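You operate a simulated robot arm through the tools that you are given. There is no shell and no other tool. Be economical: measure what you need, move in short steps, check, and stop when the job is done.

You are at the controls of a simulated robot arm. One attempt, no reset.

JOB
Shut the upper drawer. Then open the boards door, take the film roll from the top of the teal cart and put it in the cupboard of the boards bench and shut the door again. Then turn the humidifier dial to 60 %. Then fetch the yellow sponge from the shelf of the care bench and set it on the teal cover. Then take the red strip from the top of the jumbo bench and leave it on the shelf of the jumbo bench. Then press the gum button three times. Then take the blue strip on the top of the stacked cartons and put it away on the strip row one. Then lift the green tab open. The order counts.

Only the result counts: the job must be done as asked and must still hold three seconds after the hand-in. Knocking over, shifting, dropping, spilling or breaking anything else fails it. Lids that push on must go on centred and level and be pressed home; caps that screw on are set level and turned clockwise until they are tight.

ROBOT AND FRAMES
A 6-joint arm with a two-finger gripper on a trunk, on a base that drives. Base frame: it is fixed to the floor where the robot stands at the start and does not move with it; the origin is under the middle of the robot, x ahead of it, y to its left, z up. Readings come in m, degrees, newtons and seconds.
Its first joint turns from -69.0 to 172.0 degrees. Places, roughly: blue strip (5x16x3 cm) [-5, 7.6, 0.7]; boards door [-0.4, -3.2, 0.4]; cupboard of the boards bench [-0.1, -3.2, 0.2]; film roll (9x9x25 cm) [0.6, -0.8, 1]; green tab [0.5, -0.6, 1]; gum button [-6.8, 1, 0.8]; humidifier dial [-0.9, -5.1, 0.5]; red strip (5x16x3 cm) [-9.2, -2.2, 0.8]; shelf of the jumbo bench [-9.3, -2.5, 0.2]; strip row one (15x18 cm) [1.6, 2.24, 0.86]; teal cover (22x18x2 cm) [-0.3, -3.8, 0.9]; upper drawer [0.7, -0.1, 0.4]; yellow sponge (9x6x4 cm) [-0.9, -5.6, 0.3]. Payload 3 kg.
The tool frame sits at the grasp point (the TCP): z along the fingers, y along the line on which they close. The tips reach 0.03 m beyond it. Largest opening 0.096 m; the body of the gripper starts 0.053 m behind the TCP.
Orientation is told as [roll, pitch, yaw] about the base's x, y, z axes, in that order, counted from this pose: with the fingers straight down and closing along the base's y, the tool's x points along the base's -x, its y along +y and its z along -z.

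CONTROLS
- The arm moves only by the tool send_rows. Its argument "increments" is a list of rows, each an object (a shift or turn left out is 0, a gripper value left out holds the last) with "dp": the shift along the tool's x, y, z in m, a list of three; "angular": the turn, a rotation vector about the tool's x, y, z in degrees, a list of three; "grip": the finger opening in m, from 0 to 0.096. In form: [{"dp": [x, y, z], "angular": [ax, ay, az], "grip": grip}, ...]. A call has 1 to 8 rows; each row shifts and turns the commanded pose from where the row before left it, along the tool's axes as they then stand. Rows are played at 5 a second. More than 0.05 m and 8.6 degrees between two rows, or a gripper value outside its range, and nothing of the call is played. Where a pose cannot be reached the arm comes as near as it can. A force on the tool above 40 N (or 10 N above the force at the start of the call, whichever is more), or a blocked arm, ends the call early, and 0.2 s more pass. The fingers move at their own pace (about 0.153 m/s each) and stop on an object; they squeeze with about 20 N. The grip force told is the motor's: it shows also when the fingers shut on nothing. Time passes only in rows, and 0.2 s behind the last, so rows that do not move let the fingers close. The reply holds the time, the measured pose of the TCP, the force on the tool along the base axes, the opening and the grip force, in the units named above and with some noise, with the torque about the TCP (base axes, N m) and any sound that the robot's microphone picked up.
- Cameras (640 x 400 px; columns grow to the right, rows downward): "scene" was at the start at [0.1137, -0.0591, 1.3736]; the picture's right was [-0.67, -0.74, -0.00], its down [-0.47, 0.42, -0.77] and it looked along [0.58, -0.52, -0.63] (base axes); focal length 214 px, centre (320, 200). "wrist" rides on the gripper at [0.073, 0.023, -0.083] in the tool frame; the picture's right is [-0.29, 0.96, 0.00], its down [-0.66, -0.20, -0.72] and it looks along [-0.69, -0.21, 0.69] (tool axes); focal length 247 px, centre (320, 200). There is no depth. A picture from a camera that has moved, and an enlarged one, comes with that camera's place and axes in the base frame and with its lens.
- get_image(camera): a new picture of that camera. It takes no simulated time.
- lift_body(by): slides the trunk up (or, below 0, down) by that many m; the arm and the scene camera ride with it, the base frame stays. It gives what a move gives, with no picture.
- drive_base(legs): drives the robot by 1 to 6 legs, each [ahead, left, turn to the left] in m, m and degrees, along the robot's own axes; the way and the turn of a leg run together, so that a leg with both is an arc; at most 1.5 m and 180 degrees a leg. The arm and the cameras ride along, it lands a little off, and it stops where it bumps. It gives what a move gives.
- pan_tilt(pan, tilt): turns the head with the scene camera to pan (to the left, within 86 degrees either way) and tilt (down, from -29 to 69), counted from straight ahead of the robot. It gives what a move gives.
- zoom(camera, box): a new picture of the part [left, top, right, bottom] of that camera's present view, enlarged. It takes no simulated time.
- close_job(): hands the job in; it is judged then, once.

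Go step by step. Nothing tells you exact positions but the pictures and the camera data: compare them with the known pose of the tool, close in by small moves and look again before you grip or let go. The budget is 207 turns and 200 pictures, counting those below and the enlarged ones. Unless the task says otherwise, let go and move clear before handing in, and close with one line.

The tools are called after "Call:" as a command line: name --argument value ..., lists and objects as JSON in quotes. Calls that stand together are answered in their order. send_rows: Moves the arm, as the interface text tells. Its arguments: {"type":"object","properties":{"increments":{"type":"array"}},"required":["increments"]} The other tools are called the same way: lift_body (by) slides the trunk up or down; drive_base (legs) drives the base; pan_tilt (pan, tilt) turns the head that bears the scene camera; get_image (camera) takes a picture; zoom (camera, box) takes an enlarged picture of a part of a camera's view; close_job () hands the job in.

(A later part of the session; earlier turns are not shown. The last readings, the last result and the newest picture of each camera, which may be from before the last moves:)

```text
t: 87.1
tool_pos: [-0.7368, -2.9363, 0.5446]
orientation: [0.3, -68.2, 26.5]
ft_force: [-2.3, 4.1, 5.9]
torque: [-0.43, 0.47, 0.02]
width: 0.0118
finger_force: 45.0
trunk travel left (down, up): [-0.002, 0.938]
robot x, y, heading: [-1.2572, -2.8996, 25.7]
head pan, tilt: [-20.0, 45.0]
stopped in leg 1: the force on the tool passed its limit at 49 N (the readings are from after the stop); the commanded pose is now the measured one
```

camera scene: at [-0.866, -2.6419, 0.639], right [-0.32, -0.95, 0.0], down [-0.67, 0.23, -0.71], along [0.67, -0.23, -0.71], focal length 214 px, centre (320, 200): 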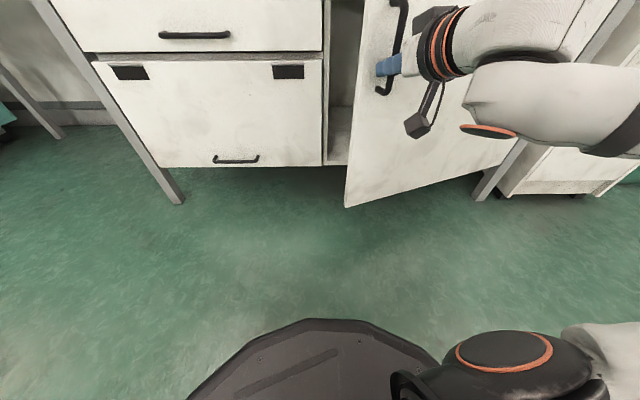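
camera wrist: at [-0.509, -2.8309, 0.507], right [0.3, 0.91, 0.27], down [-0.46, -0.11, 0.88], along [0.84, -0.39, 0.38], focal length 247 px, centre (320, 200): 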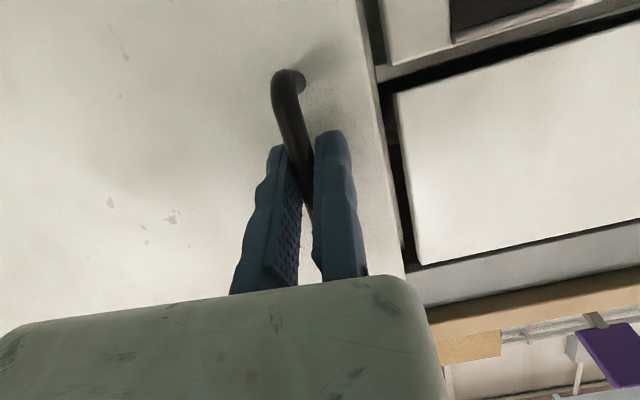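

About 47° open. I'll continue the arc.

Call:
drive_base --legs '[[-0.112, -0.07, 8]]'

Call:
drive_base --legs '[[-0.112, -0.068, 8]]'

Call:
drive_base --legs '[[-0.112, -0.068, 8]]'

Call:
get_image --camera "scene"

```text
t: 88.4
tool_pos: [-0.8016, -2.9771, 0.5463]
orientation: [0.0, -68.2, 35.1]
ft_force: [-20.6, 29.5, 0.4]
torque: [0.63, -0.9, 0.2]
width: 0.0115
finger_force: 44.7
trunk travel left (down, up): [-0.002, 0.938]
robot x, y, heading: [-1.3203, -3.0148, 33.8]
head pan, tilt: [-20.0, 45.0]
```

```text
t: 89.6
tool_pos: [-0.8564, -3.0212, 0.5457]
orientation: [0.3, -68.2, 43.6]
ft_force: [-27.9, 31.3, 2.7]
torque: [0.58, -0.74, 0.28]
width: 0.0116
finger_force: 45.1
trunk travel left (down, up): [-0.002, 0.938]
robot x, y, heading: [-1.3652, -3.1357, 42.0]
head pan, tilt: [-20.0, 45.0]
```

```text
t: 90.9
tool_pos: [-0.9074, -3.0737, 0.546]
orientation: [0.7, -68.3, 52.0]
ft_force: [-33.7, 28.8, 4.7]
torque: [0.36, -0.71, 0.29]
width: 0.0114
finger_force: 44.6
trunk travel left (down, up): [-0.002, 0.938]
robot x, y, heading: [-1.3902, -3.2594, 50.2]
head pan, tilt: [-20.0, 45.0]
```

```text
164 pictures are left
camera scene: at [-1.2925, -3.1812, 0.6394], right [0.5, -0.86, 0.01], down [-0.61, -0.36, -0.71], along [0.62, 0.35, -0.7], focal length 214 px, centre (320, 200)
```

scene: 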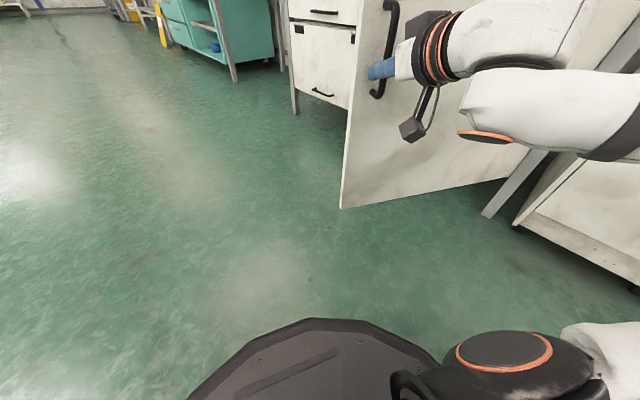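

The door is about 72° open; a few more degrees.

Call:
drive_base --legs '[[-0.112, -0.058, 8]]'

Call:
drive_base --legs '[[-0.112, -0.066, 8]]'

Call:
drive_base --legs '[[-0.112, -0.066, 8]]'

Call:
get_image --camera "scene"

```text
t: 92.2
tool_pos: [-0.9536, -3.1357, 0.544]
orientation: [1.7, -68.5, 58.9]
ft_force: [21.3, -14.1, 19.0]
torque: [-0.86, -0.42, -0.21]
width: 0.0115
finger_force: 45.1
trunk travel left (down, up): [-0.002, 0.938]
robot x, y, heading: [-1.4083, -3.3823, 58.3]
head pan, tilt: [-20.0, 45.0]
```

```text
t: 93.4
tool_pos: [-0.988, -3.1998, 0.5446]
orientation: [1.0, -68.4, 67.9]
ft_force: [-22.6, 10.7, 1.1]
torque: [1.27, -1.16, 0.17]
width: 0.0116
finger_force: 44.6
trunk travel left (down, up): [-0.002, 0.938]
robot x, y, heading: [-1.4017, -3.5125, 66.1]
head pan, tilt: [-20.0, 45.0]
```

```text
t: 94.9
tool_pos: [-1.0152, -3.2688, 0.5455]
orientation: [0.8, -68.6, 77.3]
ft_force: [-4.2, 1.0, 6.2]
torque: [-0.51, -0.53, 0.08]
width: 0.012
finger_force: 45.3
trunk travel left (down, up): [-0.002, 0.938]
robot x, y, heading: [-1.3748, -3.64, 74.9]
head pan, tilt: [-20.0, 45.0]
stopped in leg 1: the force on the tool passed its limit at 41 N (the readings are from after the stop); the commanded pose is now the measured one
```

```text
163 pictures are left
camera scene: at [-1.3161, -3.5271, 0.6393], right [0.82, -0.57, 0.0], down [-0.4, -0.58, -0.71], along [0.41, 0.58, -0.71], focal length 214 px, centre (320, 200)
```

scene: 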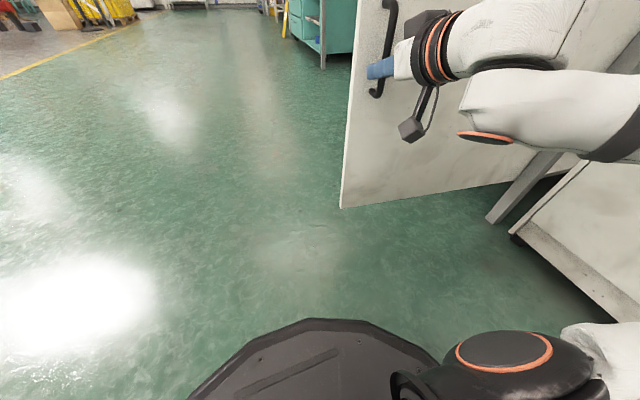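

The door is about 96° open. I'll release the handle, back straight off, and look at how it stays.

Call:
send_rows --increments '[{"grip": 0.05}, {"dp": [0, 0.012, 0]}, {}]'

Call:
drive_base --legs '[[-0.2, 0, 0]]'

Call:
get_image --camera "scene"

```text
t: 95.7
tool_pos: [-1.0246, -3.2654, 0.5439]
orientation: [1.7, -68.5, 76.7]
ft_force: [-1.2, -0.4, -0.7]
torque: [0.02, 0.01, 0.0]
width: 0.0503
finger_force: 0.1
trunk travel left (down, up): [-0.002, 0.938]
robot x, y, heading: [-1.3723, -3.6379, 75.1]
head pan, tilt: [-20.0, 45.0]
```

```text
t: 97.3
tool_pos: [-1.0751, -3.4622, 0.5448]
orientation: [1.5, -68.6, 76.4]
ft_force: [-0.4, 0.2, -0.1]
torque: [0.03, 0.01, 0.0]
width: 0.05
finger_force: 0.1
trunk travel left (down, up): [-0.002, 0.938]
robot x, y, heading: [-1.4235, -3.832, 74.7]
head pan, tilt: [-20.0, 45.0]
```

```text
162 pictures are left
camera scene: at [-1.3676, -3.7222, 0.6392], right [0.82, -0.58, 0.0], down [-0.41, -0.58, -0.71], along [0.41, 0.58, -0.71], focal length 214 px, centre (320, 200)
```

scene: 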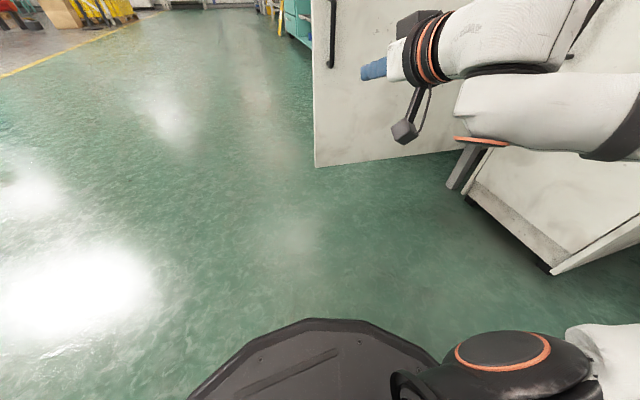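

The door stays put. I'll swing left clear of it, drive back to the cart and face the film roll, raising the trunk on the way.

Call:
drive_base --legs '[[0, 0.5, 0], [1.5, 0, 0], [1.5, 0, 0], [0, 0, -93], [0.5, 0.82, 0]]'

Call:
lift_body --by 0.4

Call:
lift_body --by 0.2

Call:
pan_tilt --pan -25 --tilt 30

Call:
get_image --camera "scene"

Call:
get_image --camera "wrist"

```text
t: 122.4
tool_pos: [-0.0829, -0.7291, 0.544]
orientation: [1.5, -68.6, -18.9]
ft_force: [0.8, 0.0, 0.5]
torque: [0.01, -0.01, -0.01]
width: 0.0502
finger_force: 0.1
trunk travel left (down, up): [-0.002, 0.938]
robot x, y, heading: [-0.4266, -0.3427, -20.7]
head pan, tilt: [-20.0, 45.0]
```

```text
t: 126.2
tool_pos: [-0.0824, -0.7297, 0.9438]
orientation: [1.4, -68.5, -18.9]
ft_force: [-0.2, 0.5, 0.6]
torque: [-0.01, 0.01, -0.03]
width: 0.0501
finger_force: 0.0
trunk travel left (down, up): [-0.402, 0.538]
robot x, y, heading: [-0.4216, -0.3433, -20.5]
head pan, tilt: [-20.0, 45.0]
```

```text
t: 128.4
tool_pos: [-0.0841, -0.729, 1.1435]
orientation: [1.5, -68.5, -18.9]
ft_force: [0.0, -0.1, -0.3]
torque: [-0.01, -0.02, 0.0]
width: 0.0501
finger_force: 0.0
trunk travel left (down, up): [-0.602, 0.338]
robot x, y, heading: [-0.4218, -0.3454, -20.7]
head pan, tilt: [-20.0, 45.0]
```

```text
t: 129.2
tool_pos: [-0.0831, -0.7303, 1.1439]
orientation: [1.5, -68.5, -18.9]
ft_force: [-0.3, 0.2, 0.6]
torque: [0.03, 0.01, 0.01]
width: 0.05
finger_force: 0.0
trunk travel left (down, up): [-0.602, 0.338]
robot x, y, heading: [-0.4193, -0.3464, -20.6]
head pan, tilt: [-25.0, 30.0]
```

```text
161 pictures are left
camera scene: at [-0.3108, -0.428, 1.2617], right [-0.72, -0.7, 0.0], down [-0.35, 0.36, -0.87], along [0.6, -0.62, -0.5], focal length 214 px, centre (320, 200)
```

scene: 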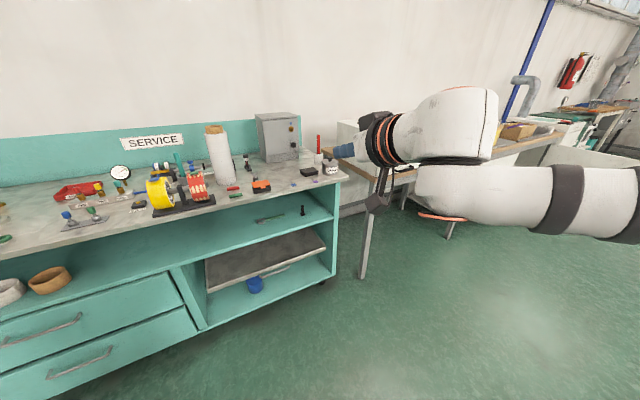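

```text
160 pictures are left
camera wrist: at [-0.1762, -0.6755, 1.1052], right [0.39, 0.88, 0.28], down [-0.47, -0.07, 0.88], along [0.79, -0.48, 0.39], focal length 247 px, centre (320, 200)
```

wrist: 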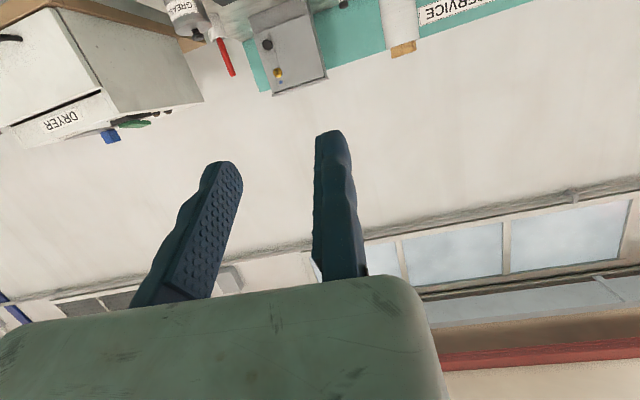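

I see the white film roll standing behind the tape dispenser. I'll zoom in on it and its surroundings.

Call:
zoom --camera "scene" --box '[120, 100, 360, 250]'

```text
2.67 times, centred on (240, 175) of scene
camera zoom: at [-0.3108, -0.428, 1.2617], right [-0.72, -0.7, 0.0], down [-0.35, 0.36, -0.87], along [0.6, -0.62, -0.5], focal length 572 px, centre (533, 267)
```

zoom: 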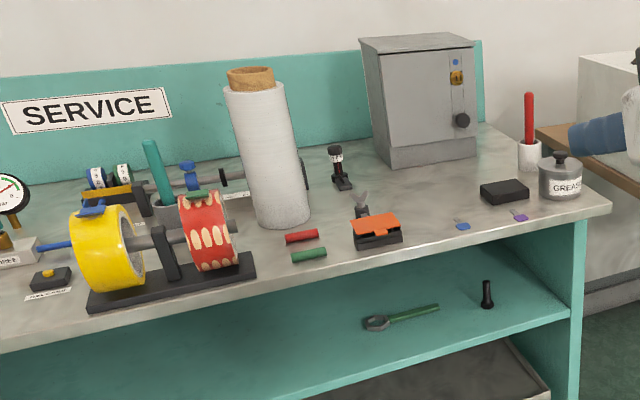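

I'll grip the roll at about -45° pitch, high on its body. First I'll test how far down the arm reaches at that pitch, since the cupboard is low.

Call:
send_rows --increments '[{"angular": [0, 8, 0]}, {"angular": [0, 8, 0]}, {"angular": [0, 7.5, 0]}, {"dp": [0.035, 0, 0.035]}, {"dp": [0.035, 0, 0.035]}, {"dp": [0.035, 0, 0.035]}, {"dp": [0.035, 0, 0.035]}, {}]'

```text
t: 131.0
tool_pos: [-0.1009, -0.7405, 0.9289]
orientation: [0.7, -45.1, -18.1]
ft_force: [0.2, -0.1, 0.8]
torque: [0.02, 0.02, -0.01]
width: 0.05
finger_force: 0.1
out of reach, approached as far as the arm can: row 1, 2, 3, 5, 6, 7
trunk travel left (down, up): [-0.602, 0.338]
robot x, y, heading: [-0.4222, -0.3419, -20.6]
head pan, tilt: [-25.0, 30.0]
```

The arm reaches low enough at -45°. Now I'll raise the trunk, open the fingers, and approach to a standoff in front of the roll, extending the arm a bit.

Call:
lift_body --by 0.13

Call:
drive_base --legs '[[0.4, 0.262, 0]]'

Call:
send_rows --increments '[{"dp": [-0.035, 0, 0.035], "grip": 0.096}, {"dp": [-0.02, 0, 0.02]}, {}]'

Call:
get_image --camera "wrist"

Call:
get_image --camera "scene"

```text
t: 132.5
tool_pos: [-0.1006, -0.7404, 1.0586]
orientation: [0.8, -45.1, -18.1]
ft_force: [0.2, 1.0, -0.2]
torque: [0.0, -0.04, -0.01]
width: 0.0499
finger_force: 0.1
trunk travel left (down, up): [-0.732, 0.208]
robot x, y, heading: [-0.4214, -0.344, -20.8]
head pan, tilt: [-25.0, 30.0]
```

```text
t: 135.4
tool_pos: [0.3685, -0.6408, 1.0585]
orientation: [0.8, -45.0, -18.1]
ft_force: [-0.3, 0.4, 0.5]
torque: [0.01, 0.0, -0.01]
width: 0.0499
finger_force: 0.1
trunk travel left (down, up): [-0.732, 0.208]
robot x, y, heading: [0.0478, -0.2427, -21.0]
head pan, tilt: [-25.0, 30.0]
```

```text
t: 136.2
tool_pos: [0.4398, -0.6658, 1.0561]
orientation: [0.8, -44.9, -18.1]
ft_force: [0.4, 0.7, 0.3]
torque: [-0.02, 0.0, -0.01]
width: 0.096
finger_force: 0.1
trunk travel left (down, up): [-0.732, 0.208]
robot x, y, heading: [0.0514, -0.2442, -21.0]
head pan, tilt: [-25.0, 30.0]
```

```text
158 pictures are left
camera wrist: at [0.3415, -0.6087, 1.0627], right [0.49, 0.85, 0.22], down [-0.11, -0.19, 0.98], along [0.87, -0.5, 0.0], focal length 247 px, centre (320, 200)
```

wrist: 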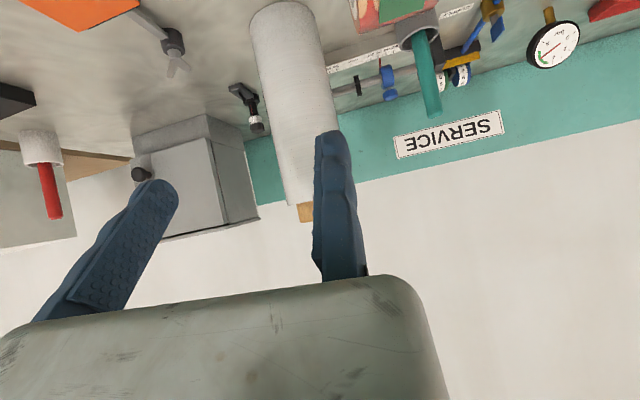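

```text
157 pictures are left
camera scene: at [0.1589, -0.3292, 1.3918], right [-0.72, -0.7, 0.0], down [-0.35, 0.36, -0.87], along [0.6, -0.62, -0.5], focal length 214 px, centre (320, 200)
```

scene: 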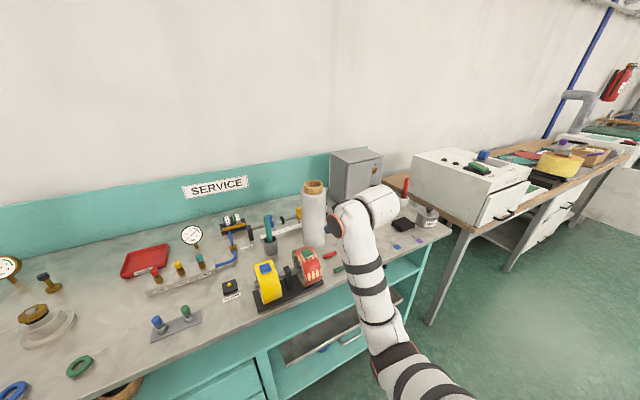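

The roll appears aligned with the middle of the opening. I'll lower 2.5 cm and advance 11 cm, then check.

Call:
lift_body --by -0.025

Call:
drive_base --legs '[[0.11, 0.006, 0]]'

Call:
get_image --camera "wrist"

Call:
get_image --camera "scene"

```text
t: 136.9
tool_pos: [0.4414, -0.6643, 1.032]
orientation: [0.6, -45.0, -18.2]
ft_force: [-0.2, 0.7, 0.4]
torque: [0.02, -0.01, -0.01]
width: 0.096
finger_force: 0.0
trunk travel left (down, up): [-0.707, 0.233]
robot x, y, heading: [0.0509, -0.2416, -21.2]
head pan, tilt: [-25.0, 30.0]
```

```text
t: 138.1
tool_pos: [0.5457, -0.6973, 1.0318]
orientation: [0.7, -45.0, -18.3]
ft_force: [-0.3, 0.4, 0.3]
torque: [0.01, 0.02, 0.0]
width: 0.096
finger_force: 0.0
trunk travel left (down, up): [-0.707, 0.233]
robot x, y, heading: [0.1583, -0.2758, -20.7]
head pan, tilt: [-25.0, 30.0]
```

```text
156 pictures are left
camera wrist: at [0.447, -0.6415, 1.0377], right [0.49, 0.85, 0.22], down [-0.11, -0.19, 0.98], along [0.87, -0.5, 0.0], focal length 247 px, centre (320, 200)
```

wrist: 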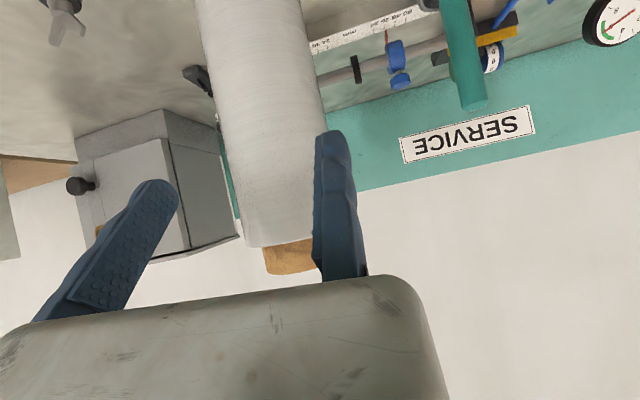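

```text
155 pictures are left
camera scene: at [0.2647, -0.3619, 1.3668], right [-0.72, -0.7, 0.0], down [-0.35, 0.36, -0.87], along [0.6, -0.62, -0.5], focal length 214 px, centre (320, 200)
```

scene: 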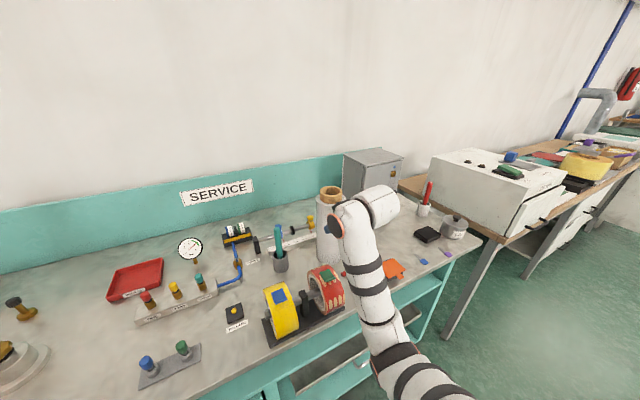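

The roll sits about 1.5 cm right of the grip centre. I'll shift right and advance 5 cm more before checking again.

Call:
send_rows --increments '[{"dp": [0, -0.015, 0]}, {"dp": [-0.0175, 0, 0.0175]}, {"dp": [-0.0175, 0, 0.0175]}, {}]'

Call:
get_image --camera "wrist"

```text
t: 139.1
tool_pos: [0.5882, -0.7282, 1.0317]
orientation: [0.6, -45.0, -18.2]
ft_force: [-0.6, 2.0, 0.1]
torque: [-0.01, 0.03, 0.01]
width: 0.096
finger_force: 0.1
trunk travel left (down, up): [-0.707, 0.233]
robot x, y, heading: [0.1564, -0.2776, -20.9]
head pan, tilt: [-25.0, 30.0]
```

```text
154 pictures are left
camera wrist: at [0.4894, -0.6711, 1.0378], right [0.49, 0.85, 0.22], down [-0.11, -0.19, 0.98], along [0.87, -0.5, 0.0], focal length 247 px, centre (320, 200)
```

wrist: 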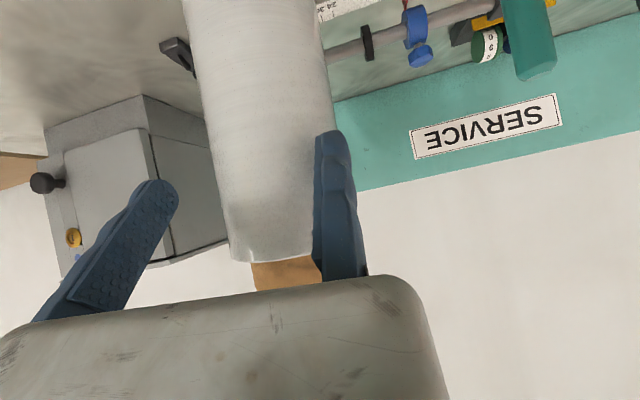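

Just a hair too far right now; I'll shift 6 mm left and creep forward in small steps, watching the force.

Call:
send_rows --increments '[{"dp": [0, 0.006, 0]}, {"dp": [-0.01, 0, 0.01]}, {"dp": [-0.01, 0, 0.01]}, {}]'

Call:
get_image --camera "wrist"

```text
t: 140.1
tool_pos: [0.6157, -0.7313, 1.0308]
orientation: [0.8, -45.0, -18.2]
ft_force: [-0.5, 0.8, -1.1]
torque: [0.06, 0.01, 0.08]
width: 0.096
finger_force: 0.0
trunk travel left (down, up): [-0.707, 0.233]
robot x, y, heading: [0.1542, -0.2765, -21.1]
head pan, tilt: [-25.0, 30.0]
```

```text
153 pictures are left
camera wrist: at [0.5169, -0.6742, 1.0361], right [0.49, 0.85, 0.22], down [-0.11, -0.19, 0.98], along [0.87, -0.5, 0.0], focal length 247 px, centre (320, 200)
```

wrist: 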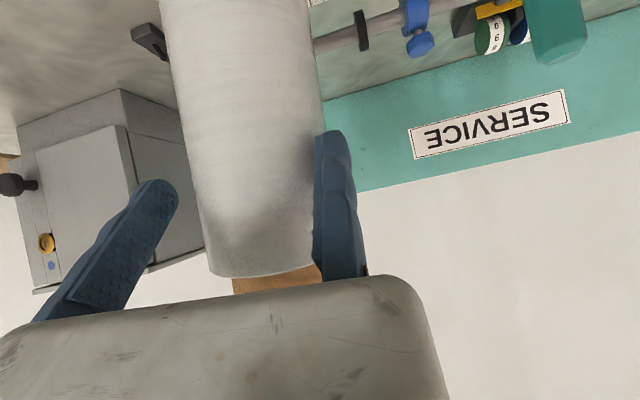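

Call:
send_rows --increments '[{"dp": [0, 0.003, 0]}, {"dp": [-0.007, 0, 0.007]}, {"dp": [-0.007, 0, 0.007]}, {}]'

Call:
get_image --camera "wrist"

```text
t: 141.1
tool_pos: [0.6374, -0.7337, 1.0305]
orientation: [0.7, -45.0, -18.2]
ft_force: [-0.6, 2.0, 0.1]
torque: [-0.01, 0.01, 0.03]
width: 0.0958
finger_force: 0.0
trunk travel left (down, up): [-0.707, 0.233]
robot x, y, heading: [0.1545, -0.2795, -21.0]
head pan, tilt: [-25.0, 30.0]
```

```text
152 pictures are left
camera wrist: at [0.5374, -0.6772, 1.0375], right [0.49, 0.85, 0.22], down [-0.11, -0.19, 0.98], along [0.87, -0.5, 0.0], focal length 247 px, centre (320, 200)
```

wrist: 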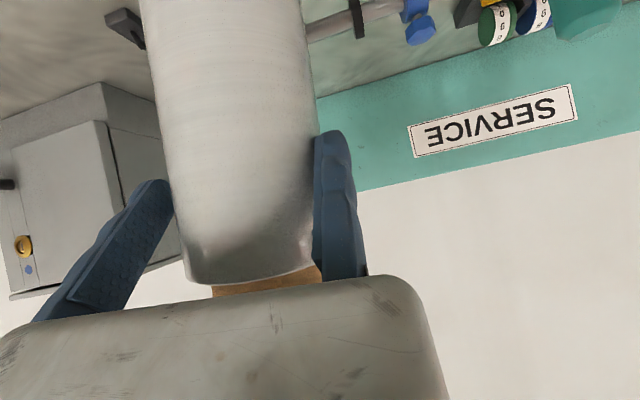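

Both fingers straddle the roll without force. Two more centimetres, then close.

Call:
send_rows --increments '[{"dp": [-0.007, 0.001, 0.007]}, {"dp": [-0.005, 0.001, 0.005]}, {}, {"grip": 0.08}, {"grip": 0.06}, {}, {}]'

Call:
get_image --camera "wrist"

```text
t: 142.7
tool_pos: [0.6524, -0.7356, 1.0332]
orientation: [0.6, -44.9, -18.2]
ft_force: [-1.3, 0.8, 0.4]
torque: [0.12, 0.01, -0.03]
width: 0.0845
finger_force: 20.5
trunk travel left (down, up): [-0.707, 0.233]
robot x, y, heading: [0.1554, -0.2761, -20.8]
head pan, tilt: [-25.0, 30.0]
```

```text
151 pictures are left
camera wrist: at [0.554, -0.6802, 1.0381], right [0.49, 0.85, 0.22], down [-0.11, -0.19, 0.98], along [0.87, -0.5, 0.0], focal length 247 px, centre (320, 200)
```

wrist: 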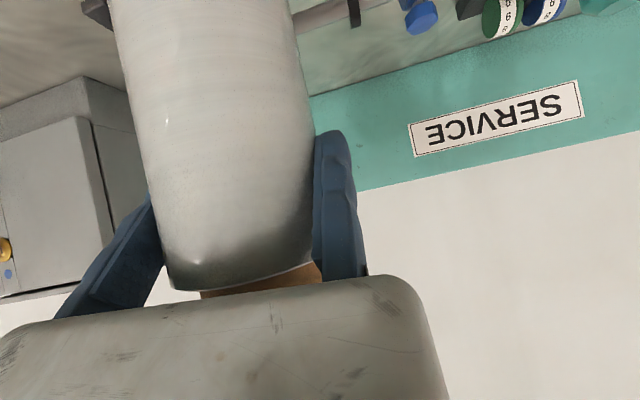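

The roll is gripped (84.5 mm). I'll lift it and back away.

Call:
lift_body --by 0.12

Call:
get_image --camera "scene"

Call:
get_image --camera "wrist"

```text
t: 144.2
tool_pos: [0.6547, -0.7371, 1.1491]
orientation: [0.9, -44.8, -18.3]
ft_force: [-0.8, -0.4, -6.8]
torque: [0.26, -0.01, 0.01]
width: 0.0844
finger_force: 19.8
trunk travel left (down, up): [-0.827, 0.113]
robot x, y, heading: [0.1555, -0.2759, -20.7]
head pan, tilt: [-25.0, 30.0]
```

```text
150 pictures are left
camera scene: at [0.2661, -0.3634, 1.4865], right [-0.72, -0.7, 0.0], down [-0.35, 0.36, -0.87], along [0.6, -0.62, -0.5], focal length 214 px, centre (320, 200)
```

scene: 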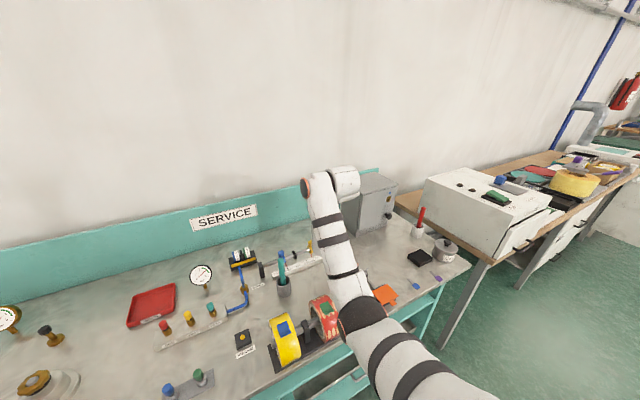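

```text
149 pictures are left
camera wrist: at [0.5551, -0.6814, 1.1572], right [0.49, 0.85, 0.22], down [-0.1, -0.19, 0.98], along [0.87, -0.5, 0.0], focal length 247 px, centre (320, 200)
```

wrist: 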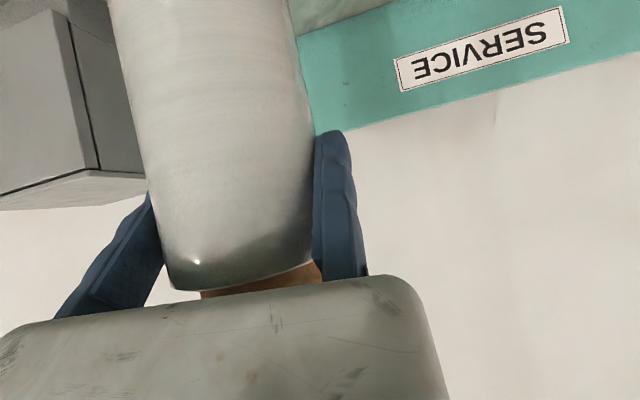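

The roll is lifted. I'll back off and strafe to the boards bench with the arm kept extended.

Call:
lift_body --by 0.05

Call:
drive_base --legs '[[-0.9, 0, 0], [0, -1.3, 0], [0, -1.3, 0]]'

Call:
pan_tilt --pan -20 --tilt 35

Call:
get_image --camera "scene"

```text
t: 145.1
tool_pos: [0.6547, -0.737, 1.2003]
orientation: [0.8, -44.8, -18.2]
ft_force: [0.2, 0.0, -6.1]
torque: [0.25, -0.06, -0.03]
width: 0.0848
finger_force: 19.9
trunk travel left (down, up): [-0.877, 0.063]
robot x, y, heading: [0.1563, -0.2758, -20.9]
head pan, tilt: [-25.0, 30.0]
```

```text
t: 162.1
tool_pos: [-1.0946, -2.7939, 1.2018]
orientation: [0.7, -45.0, -17.2]
ft_force: [0.3, 0.1, -6.2]
torque: [0.23, -0.03, -0.04]
width: 0.0845
finger_force: 20.7
trunk travel left (down, up): [-0.877, 0.063]
robot x, y, heading: [-1.6027, -2.3439, -19.9]
head pan, tilt: [-25.0, 30.0]
```

```text
t: 162.7
tool_pos: [-1.096, -2.7938, 1.2012]
orientation: [0.8, -44.8, -17.1]
ft_force: [-0.3, -0.6, -6.3]
torque: [0.25, 0.0, 0.03]
width: 0.0846
finger_force: 19.3
trunk travel left (down, up): [-0.877, 0.063]
robot x, y, heading: [-1.6059, -2.3441, -19.6]
head pan, tilt: [-20.0, 35.0]
```

```text
148 pictures are left
camera scene: at [-1.4875, -2.4196, 1.5288], right [-0.64, -0.77, 0.0], down [-0.44, 0.37, -0.82], along [0.63, -0.52, -0.57], focal length 214 px, centre (320, 200)
```

scene: 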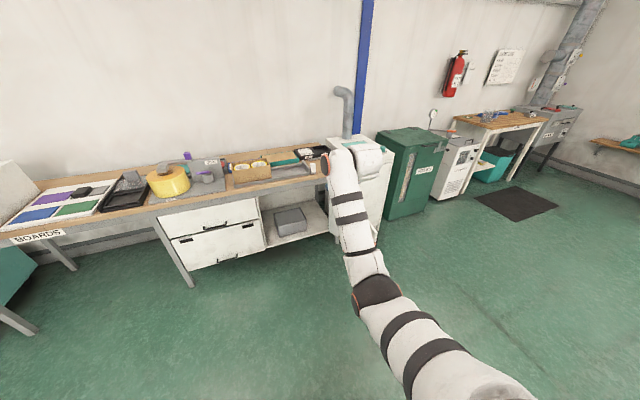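

I can see into the cupboard; there's a grey box inside. I'll zoom in.

Call:
zoom --camera "scene" --box '[220, 140, 400, 260]'

```text
3.33 times, centred on (310, 200) of scene
camera zoom: at [-1.4875, -2.4196, 1.5288], right [-0.64, -0.77, 0.0], down [-0.44, 0.37, -0.82], along [0.63, -0.52, -0.57], focal length 715 px, centre (353, 200)
```

zoom: 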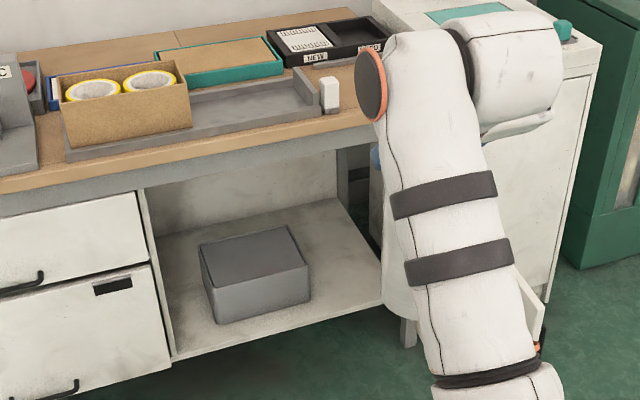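

Free floor is right of the grey box: box spans l≈-2.89…-3.15, floor z≈0.20. I'll lower the roll, turn to -40° so the arm comes in from the left, and move to a standoff.

Call:
lift_body --by -0.4

Call:
lift_body --by -0.36

Call:
drive_base --legs '[[0, 0, -20.4], [0.5, 0.359, 0]]'

Call:
pan_tilt --pan -15 --tilt 20

Call:
get_image --camera "scene"

Call:
get_image --camera "wrist"

```text
t: 166.6
tool_pos: [-1.0967, -2.7925, 0.8007]
orientation: [0.9, -44.9, -17.2]
ft_force: [0.0, -0.8, -5.3]
torque: [0.25, -0.05, 0.02]
width: 0.0847
finger_force: 20.0
trunk travel left (down, up): [-0.477, 0.463]
robot x, y, heading: [-1.6048, -2.3417, -19.8]
head pan, tilt: [-20.0, 35.0]
```

```text
t: 170.1
tool_pos: [-1.0968, -2.792, 0.4415]
orientation: [0.7, -44.9, -17.1]
ft_force: [0.0, 0.1, -5.7]
torque: [0.23, -0.01, 0.01]
width: 0.0845
finger_force: 20.3
trunk travel left (down, up): [-0.117, 0.823]
robot x, y, heading: [-1.6023, -2.3427, -19.9]
head pan, tilt: [-20.0, 35.0]
```

```text
t: 174.6
tool_pos: [-0.6807, -2.9885, 0.4408]
orientation: [0.8, -44.8, -37.3]
ft_force: [-0.4, -0.1, -6.3]
torque: [0.29, -0.09, 0.01]
width: 0.0847
finger_force: 19.7
trunk travel left (down, up): [-0.117, 0.823]
robot x, y, heading: [-1.0032, -2.3945, -39.6]
head pan, tilt: [-20.0, 35.0]
```

```text
t: 175.3
tool_pos: [-0.6807, -2.987, 0.441]
orientation: [0.8, -44.8, -37.3]
ft_force: [-0.8, -0.5, -6.4]
torque: [0.25, -0.11, -0.01]
width: 0.0844
finger_force: 19.8
trunk travel left (down, up): [-0.117, 0.823]
robot x, y, heading: [-1.0058, -2.3912, -39.8]
head pan, tilt: [-15.0, 20.0]
```

```text
146 pictures are left
camera scene: at [-0.9104, -2.5025, 0.7926], right [-0.82, -0.58, 0.0], down [-0.2, 0.28, -0.94], along [0.54, -0.77, -0.34], focal length 214 px, centre (320, 200)
```

scene: 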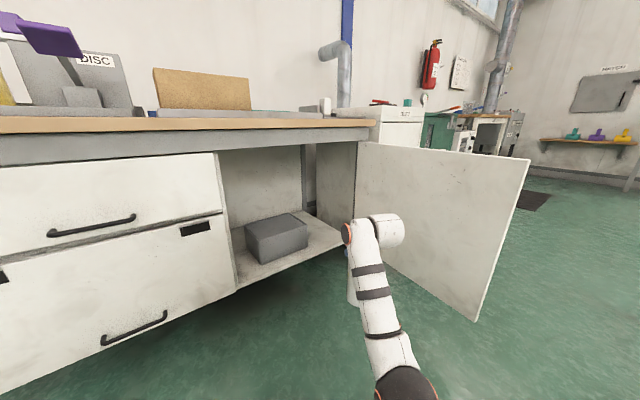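

```text
145 pictures are left
camera wrist: at [-0.7566, -2.9031, 0.4471], right [0.74, 0.64, 0.22], down [-0.16, -0.15, 0.98], along [0.66, -0.75, 0.0], focal length 247 px, centre (320, 200)
```

wrist: 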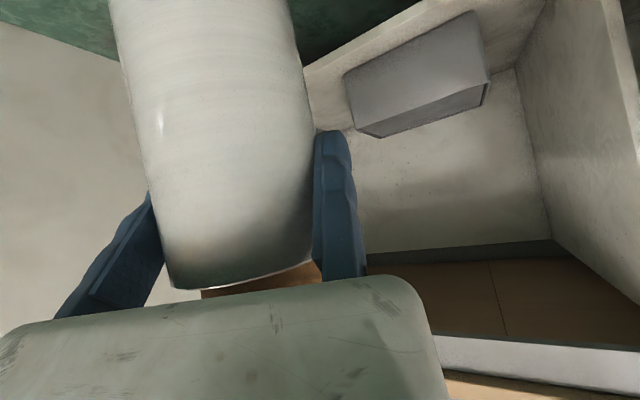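

The geometry is consistent; I need about 0.47 m straight ahead. I'll advance 0.32 m and check.

Call:
drive_base --legs '[[0.32, 0.004, 0]]'

Call:
get_image --camera "scene"

Call:
get_image --camera "wrist"

```text
t: 177.5
tool_pos: [-0.4263, -3.1896, 0.4396]
orientation: [0.8, -44.9, -37.0]
ft_force: [-0.6, 0.3, -6.4]
torque: [0.24, -0.07, 0.03]
width: 0.0844
finger_force: 19.9
trunk travel left (down, up): [-0.117, 0.823]
robot x, y, heading: [-0.7546, -2.5957, -39.1]
head pan, tilt: [-15.0, 20.0]
```

```text
144 pictures are left
camera scene: at [-0.6593, -2.7044, 0.7926], right [-0.81, -0.58, 0.0], down [-0.2, 0.28, -0.94], along [0.55, -0.76, -0.34], focal length 214 px, centre (320, 200)
```

scene: 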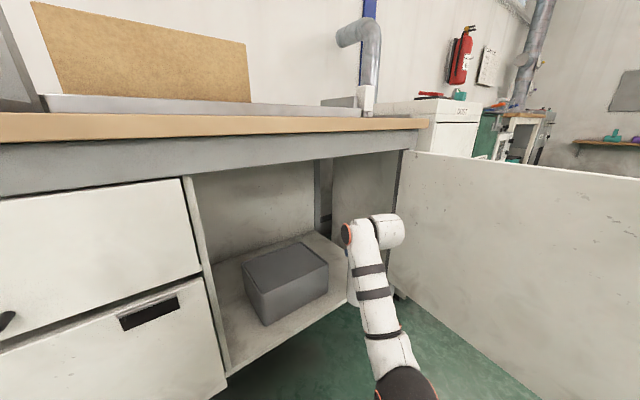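

```text
143 pictures are left
camera wrist: at [-0.5031, -3.104, 0.4471], right [0.73, 0.64, 0.22], down [-0.16, -0.15, 0.98], along [0.66, -0.75, 0.0], focal length 247 px, centre (320, 200)
```

wrist: 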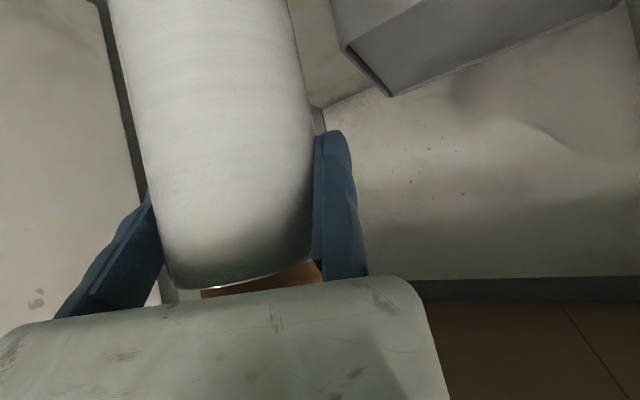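

The path looks clear on both sides. I'll advance the remaining 14 cm.

Call:
drive_base --legs '[[0.14, -0.003, 0]]'

Call:
get_image --camera "scene"

Call:
get_image --camera "wrist"

```text
t: 178.8
tool_pos: [-0.3223, -3.2822, 0.4403]
orientation: [0.8, -44.8, -37.1]
ft_force: [-0.6, 0.2, -6.3]
torque: [0.2, -0.07, 0.0]
width: 0.0845
finger_force: 20.4
trunk travel left (down, up): [-0.117, 0.823]
robot x, y, heading: [-0.6468, -2.6872, -39.4]
head pan, tilt: [-15.0, 20.0]
```

```text
142 pictures are left
camera scene: at [-0.5532, -2.7966, 0.7926], right [-0.82, -0.58, 0.0], down [-0.2, 0.28, -0.94], along [0.54, -0.77, -0.34], focal length 214 px, centre (320, 200)
```

scene: 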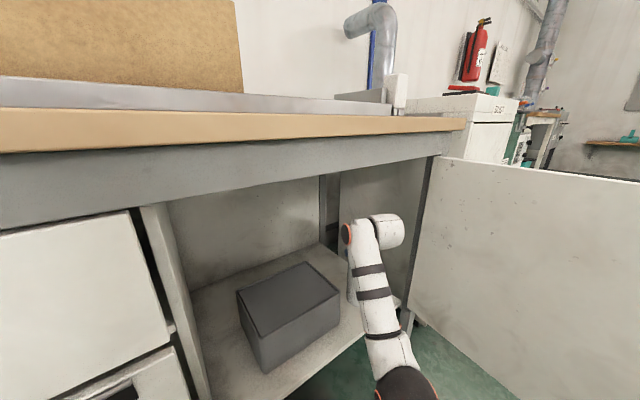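

```text
141 pictures are left
camera wrist: at [-0.3981, -3.1967, 0.447], right [0.74, 0.64, 0.22], down [-0.16, -0.15, 0.98], along [0.66, -0.75, -0.01], focal length 247 px, centre (320, 200)
```

wrist: 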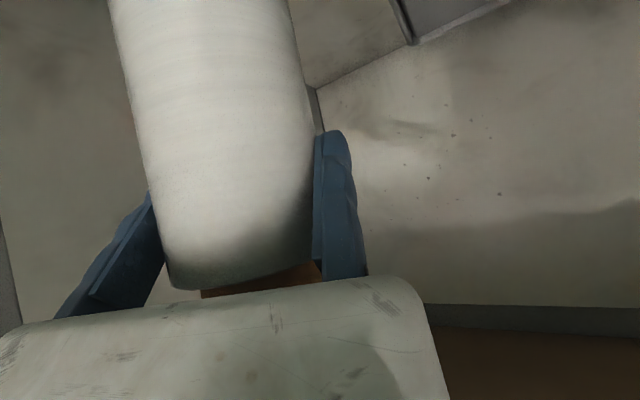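

The roll should be between the box and the right wall. I'll lower it gradually until it touches the floor.

Call:
lift_body --by -0.035

Call:
lift_body --by -0.01

Call:
lift_body --by -0.006

```text
t: 179.6
tool_pos: [-0.3218, -3.2809, 0.4059]
orientation: [0.8, -44.8, -37.1]
ft_force: [-0.3, -0.5, -6.3]
torque: [0.21, -0.13, 0.0]
width: 0.0843
finger_force: 20.6
trunk travel left (down, up): [-0.082, 0.858]
robot x, y, heading: [-0.6465, -2.6861, -39.7]
head pan, tilt: [-15.0, 20.0]
```

```text
t: 180.2
tool_pos: [-0.3219, -3.2809, 0.396]
orientation: [0.7, -44.8, -37.0]
ft_force: [-1.0, -0.2, -7.1]
torque: [0.23, -0.1, -0.01]
width: 0.0846
finger_force: 20.3
trunk travel left (down, up): [-0.072, 0.868]
robot x, y, heading: [-0.6468, -2.6858, -40.0]
head pan, tilt: [-15.0, 20.0]
```

```text
t: 180.7
tool_pos: [-0.3218, -3.281, 0.3895]
orientation: [0.8, -44.9, -37.2]
ft_force: [0.4, -0.4, -6.8]
torque: [0.23, -0.09, -0.02]
width: 0.0845
finger_force: 20.2
trunk travel left (down, up): [-0.066, 0.874]
robot x, y, heading: [-0.6414, -2.683, -39.5]
head pan, tilt: [-15.0, 20.0]
```

No contact yet. I'll keep lowering in small steps.

Call:
lift_body --by -0.006

Call:
lift_body --by -0.006

Call:
lift_body --by -0.006

Call:
get_image --camera "scene"

```text
t: 181.3
tool_pos: [-0.3212, -3.2818, 0.3837]
orientation: [0.7, -44.8, -37.1]
ft_force: [0.3, 0.2, -6.8]
torque: [0.23, -0.12, 0.01]
width: 0.0845
finger_force: 20.1
trunk travel left (down, up): [-0.06, 0.88]
robot x, y, heading: [-0.6489, -2.686, -39.6]
head pan, tilt: [-15.0, 20.0]
```

```text
t: 181.8
tool_pos: [-0.3208, -3.2801, 0.3776]
orientation: [0.9, -44.8, -37.1]
ft_force: [0.2, -0.7, -6.7]
torque: [0.25, -0.08, -0.01]
width: 0.0845
finger_force: 20.6
trunk travel left (down, up): [-0.054, 0.886]
robot x, y, heading: [-0.6433, -2.6885, -39.8]
head pan, tilt: [-15.0, 20.0]
```

```text
t: 182.4
tool_pos: [-0.322, -3.2813, 0.3726]
orientation: [0.7, -45.0, -37.0]
ft_force: [-0.2, -0.9, -3.2]
torque: [-0.07, -0.19, -0.01]
width: 0.0846
finger_force: 19.9
trunk travel left (down, up): [-0.048, 0.892]
robot x, y, heading: [-0.6487, -2.6875, -39.6]
head pan, tilt: [-15.0, 20.0]
```

```text
140 pictures are left
camera scene: at [-0.5533, -2.7962, 0.7237], right [-0.82, -0.58, 0.0], down [-0.2, 0.28, -0.94], along [0.54, -0.77, -0.34], focal length 214 px, centre (320, 200)
```

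scene: 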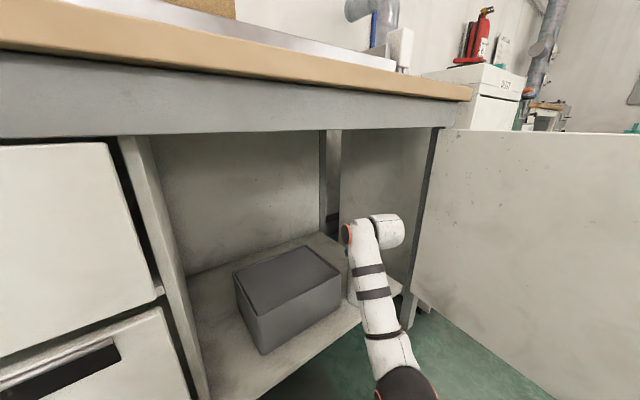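

It touched down (the load fell). I'll settle 3 mm more, open, centre the fingers and retract.

Call:
lift_body --by -0.003

Call:
send_rows --increments '[{"grip": 0.088}, {"grip": 0.096}, {"dp": [0, 0.003, 0]}, {"dp": [0, 0.002, 0]}, {}]'

Call:
get_image --camera "wrist"

```text
t: 182.9
tool_pos: [-0.3224, -3.2804, 0.3724]
orientation: [0.7, -45.2, -36.9]
ft_force: [-1.9, 1.7, 6.5]
torque: [-0.34, 0.15, -0.12]
width: 0.0845
finger_force: 20.1
trunk travel left (down, up): [-0.045, 0.895]
robot x, y, heading: [-0.6469, -2.6817, -39.7]
head pan, tilt: [-15.0, 20.0]
```

```text
t: 184.1
tool_pos: [-0.3205, -3.2776, 0.37]
orientation: [0.7, -44.9, -37.0]
ft_force: [0.4, -0.6, 0.1]
torque: [0.02, 0.0, 0.0]
width: 0.0964
finger_force: 0.1
trunk travel left (down, up): [-0.045, 0.895]
robot x, y, heading: [-0.6457, -2.6857, -39.6]
head pan, tilt: [-15.0, 20.0]
```

```text
139 pictures are left
camera wrist: at [-0.3966, -3.1928, 0.3759], right [0.74, 0.64, 0.22], down [-0.16, -0.14, 0.98], along [0.66, -0.75, 0.0], focal length 247 px, centre (320, 200)
```

wrist: 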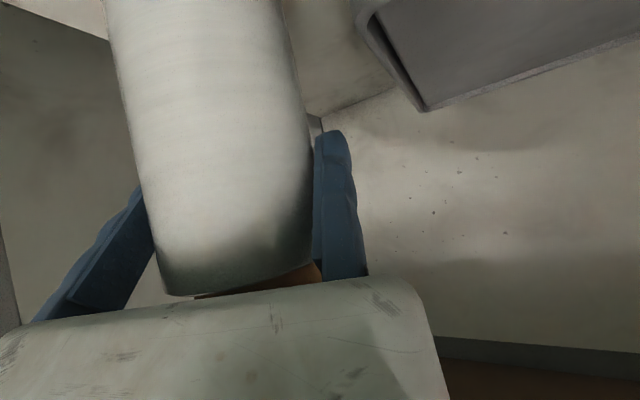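

Released and free of force. I'll retract along the tool's forward axis in small steps.

Call:
send_rows --increments '[{"dp": [0.01, 0, -0.01]}, {"dp": [0.01, 0, -0.01]}, {"dp": [0.012, 0, -0.012]}, {"dp": [0.02, 0, -0.02]}, {"dp": [0.02, 0, -0.02]}, {}]'

Call:
get_image --camera "wrist"

```text
t: 185.5
tool_pos: [-0.4027, -3.218, 0.3706]
orientation: [0.6, -44.8, -37.1]
ft_force: [1.0, -0.3, 0.4]
torque: [0.01, -0.04, 0.02]
width: 0.0964
finger_force: 0.1
trunk travel left (down, up): [-0.045, 0.895]
robot x, y, heading: [-0.6444, -2.6875, -39.5]
head pan, tilt: [-15.0, 20.0]
```

```text
138 pictures are left
camera wrist: at [-0.478, -3.132, 0.3772], right [0.74, 0.64, 0.22], down [-0.16, -0.14, 0.98], along [0.66, -0.75, 0.0], focal length 247 px, centre (320, 200)
```

wrist: 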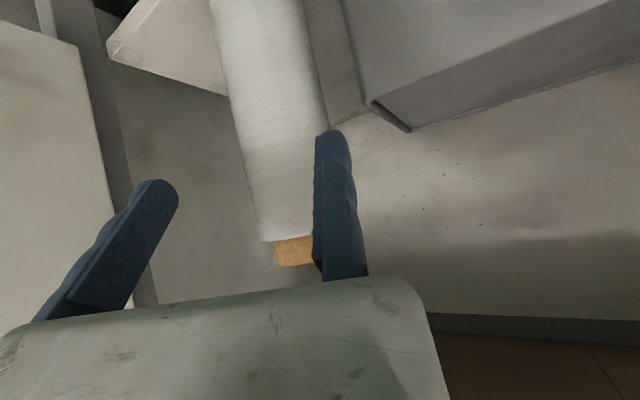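

The roll stands inside. Now I'll back out, go round to the outside of the door and prepare to push it shut with the closed fingertips.

Call:
drive_base --legs '[[-1.1, 0, 0], [0, 0, 54.5], [-0.72, -1.04, 0]]'

Call:
send_rows --increments '[{"grip": 0.0}, {}, {}]'

Call:
lift_body --by 0.12

Call:
pan_tilt --pan -15 --tilt 20

Call:
get_image --camera "scene"

```text
t: 199.5
tool_pos: [-1.4152, -3.2656, 0.3711]
orientation: [0.8, -44.9, 13.6]
ft_force: [0.6, -0.1, 0.7]
torque: [0.02, 0.0, 0.01]
width: 0.0962
finger_force: 0.2
trunk travel left (down, up): [-0.045, 0.895]
robot x, y, heading: [-1.9795, -3.1163, 11.0]
head pan, tilt: [-15.0, 20.0]
```

```text
t: 200.3
tool_pos: [-1.4144, -3.264, 0.3715]
orientation: [0.7, -44.9, 13.6]
ft_force: [0.2, -0.1, -0.1]
torque: [0.0, 0.01, -0.01]
width: 0.0001
finger_force: 20.5
trunk travel left (down, up): [-0.045, 0.895]
robot x, y, heading: [-1.9824, -3.1157, 11.0]
head pan, tilt: [-15.0, 20.0]
```

```text
t: 201.8
tool_pos: [-1.413, -3.2638, 0.4904]
orientation: [0.7, -44.9, 13.6]
ft_force: [1.0, -0.7, -0.9]
torque: [0.01, 0.0, 0.02]
width: 0.0004
finger_force: 19.5
trunk travel left (down, up): [-0.165, 0.775]
robot x, y, heading: [-1.9801, -3.1132, 11.2]
head pan, tilt: [-15.0, 20.0]
```

```text
t: 202.4
tool_pos: [-1.4139, -3.2645, 0.4917]
orientation: [0.7, -44.9, 13.6]
ft_force: [-0.3, -0.3, 0.0]
torque: [-0.03, -0.02, 0.01]
width: 0.0003
finger_force: 19.7
trunk travel left (down, up): [-0.165, 0.775]
robot x, y, heading: [-1.9818, -3.1167, 10.9]
head pan, tilt: [-15.0, 20.0]
```

```text
137 pictures are left
camera scene: at [-1.8381, -3.1157, 0.8408], right [-0.07, -1.0, 0.0], down [-0.34, 0.02, -0.94], along [0.94, -0.07, -0.34], focal length 214 px, centre (320, 200)
```

scene: 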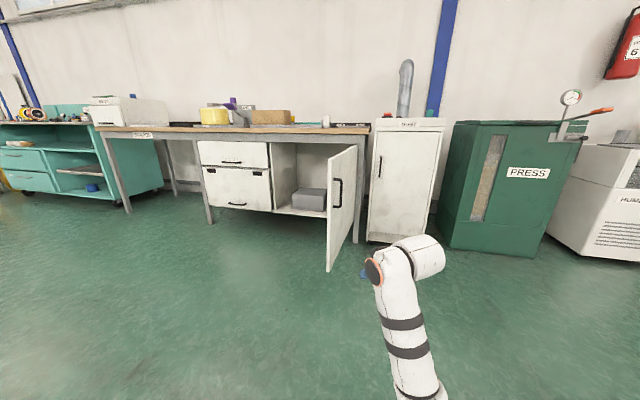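

The door stands open with its handle facing me. I'll bring the tip to just right of the door, between handle and hinge.

Call:
drive_base --legs '[[0.482, -0.193, 0]]'

Call:
get_image --camera "scene"

Call:
get_image --camera "wrist"

```text
t: 205.4
tool_pos: [-0.9028, -3.3533, 0.4911]
orientation: [0.7, -44.8, 14.1]
ft_force: [-0.1, 0.4, 0.0]
torque: [0.0, 0.02, 0.0]
width: 0.0
finger_force: 19.9
trunk travel left (down, up): [-0.165, 0.775]
robot x, y, heading: [-1.4706, -3.2118, 11.5]
head pan, tilt: [-15.0, 20.0]
```

```text
136 pictures are left
camera scene: at [-1.3279, -3.2091, 0.8408], right [-0.06, -1.0, 0.0], down [-0.34, 0.02, -0.94], along [0.94, -0.06, -0.34], focal length 214 px, centre (320, 200)
```

scene: 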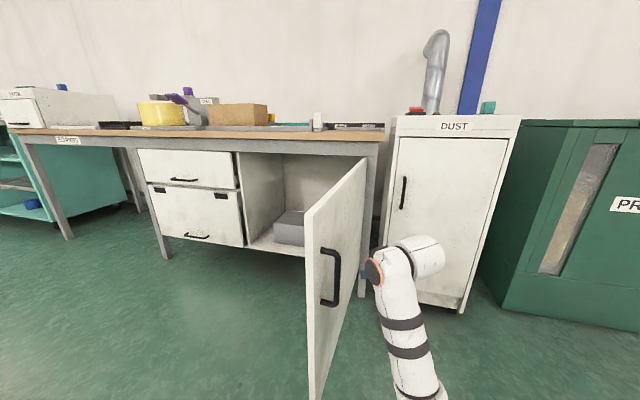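

```text
135 pictures are left
camera wrist: at [-1.0165, -3.3591, 0.4973], right [-0.04, 0.98, 0.22], down [0.01, -0.22, 0.98], along [1.0, 0.04, 0.0], focal length 247 px, centre (320, 200)
```

wrist: 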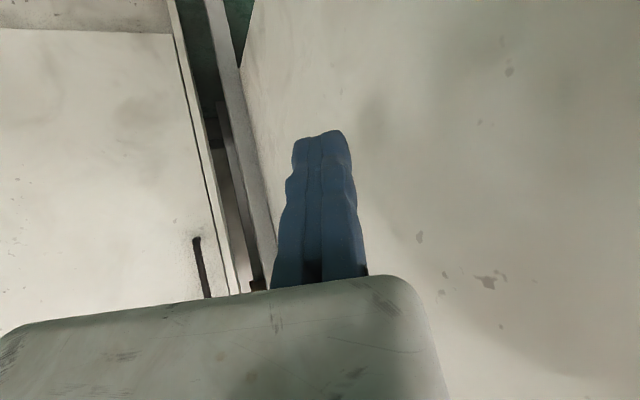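

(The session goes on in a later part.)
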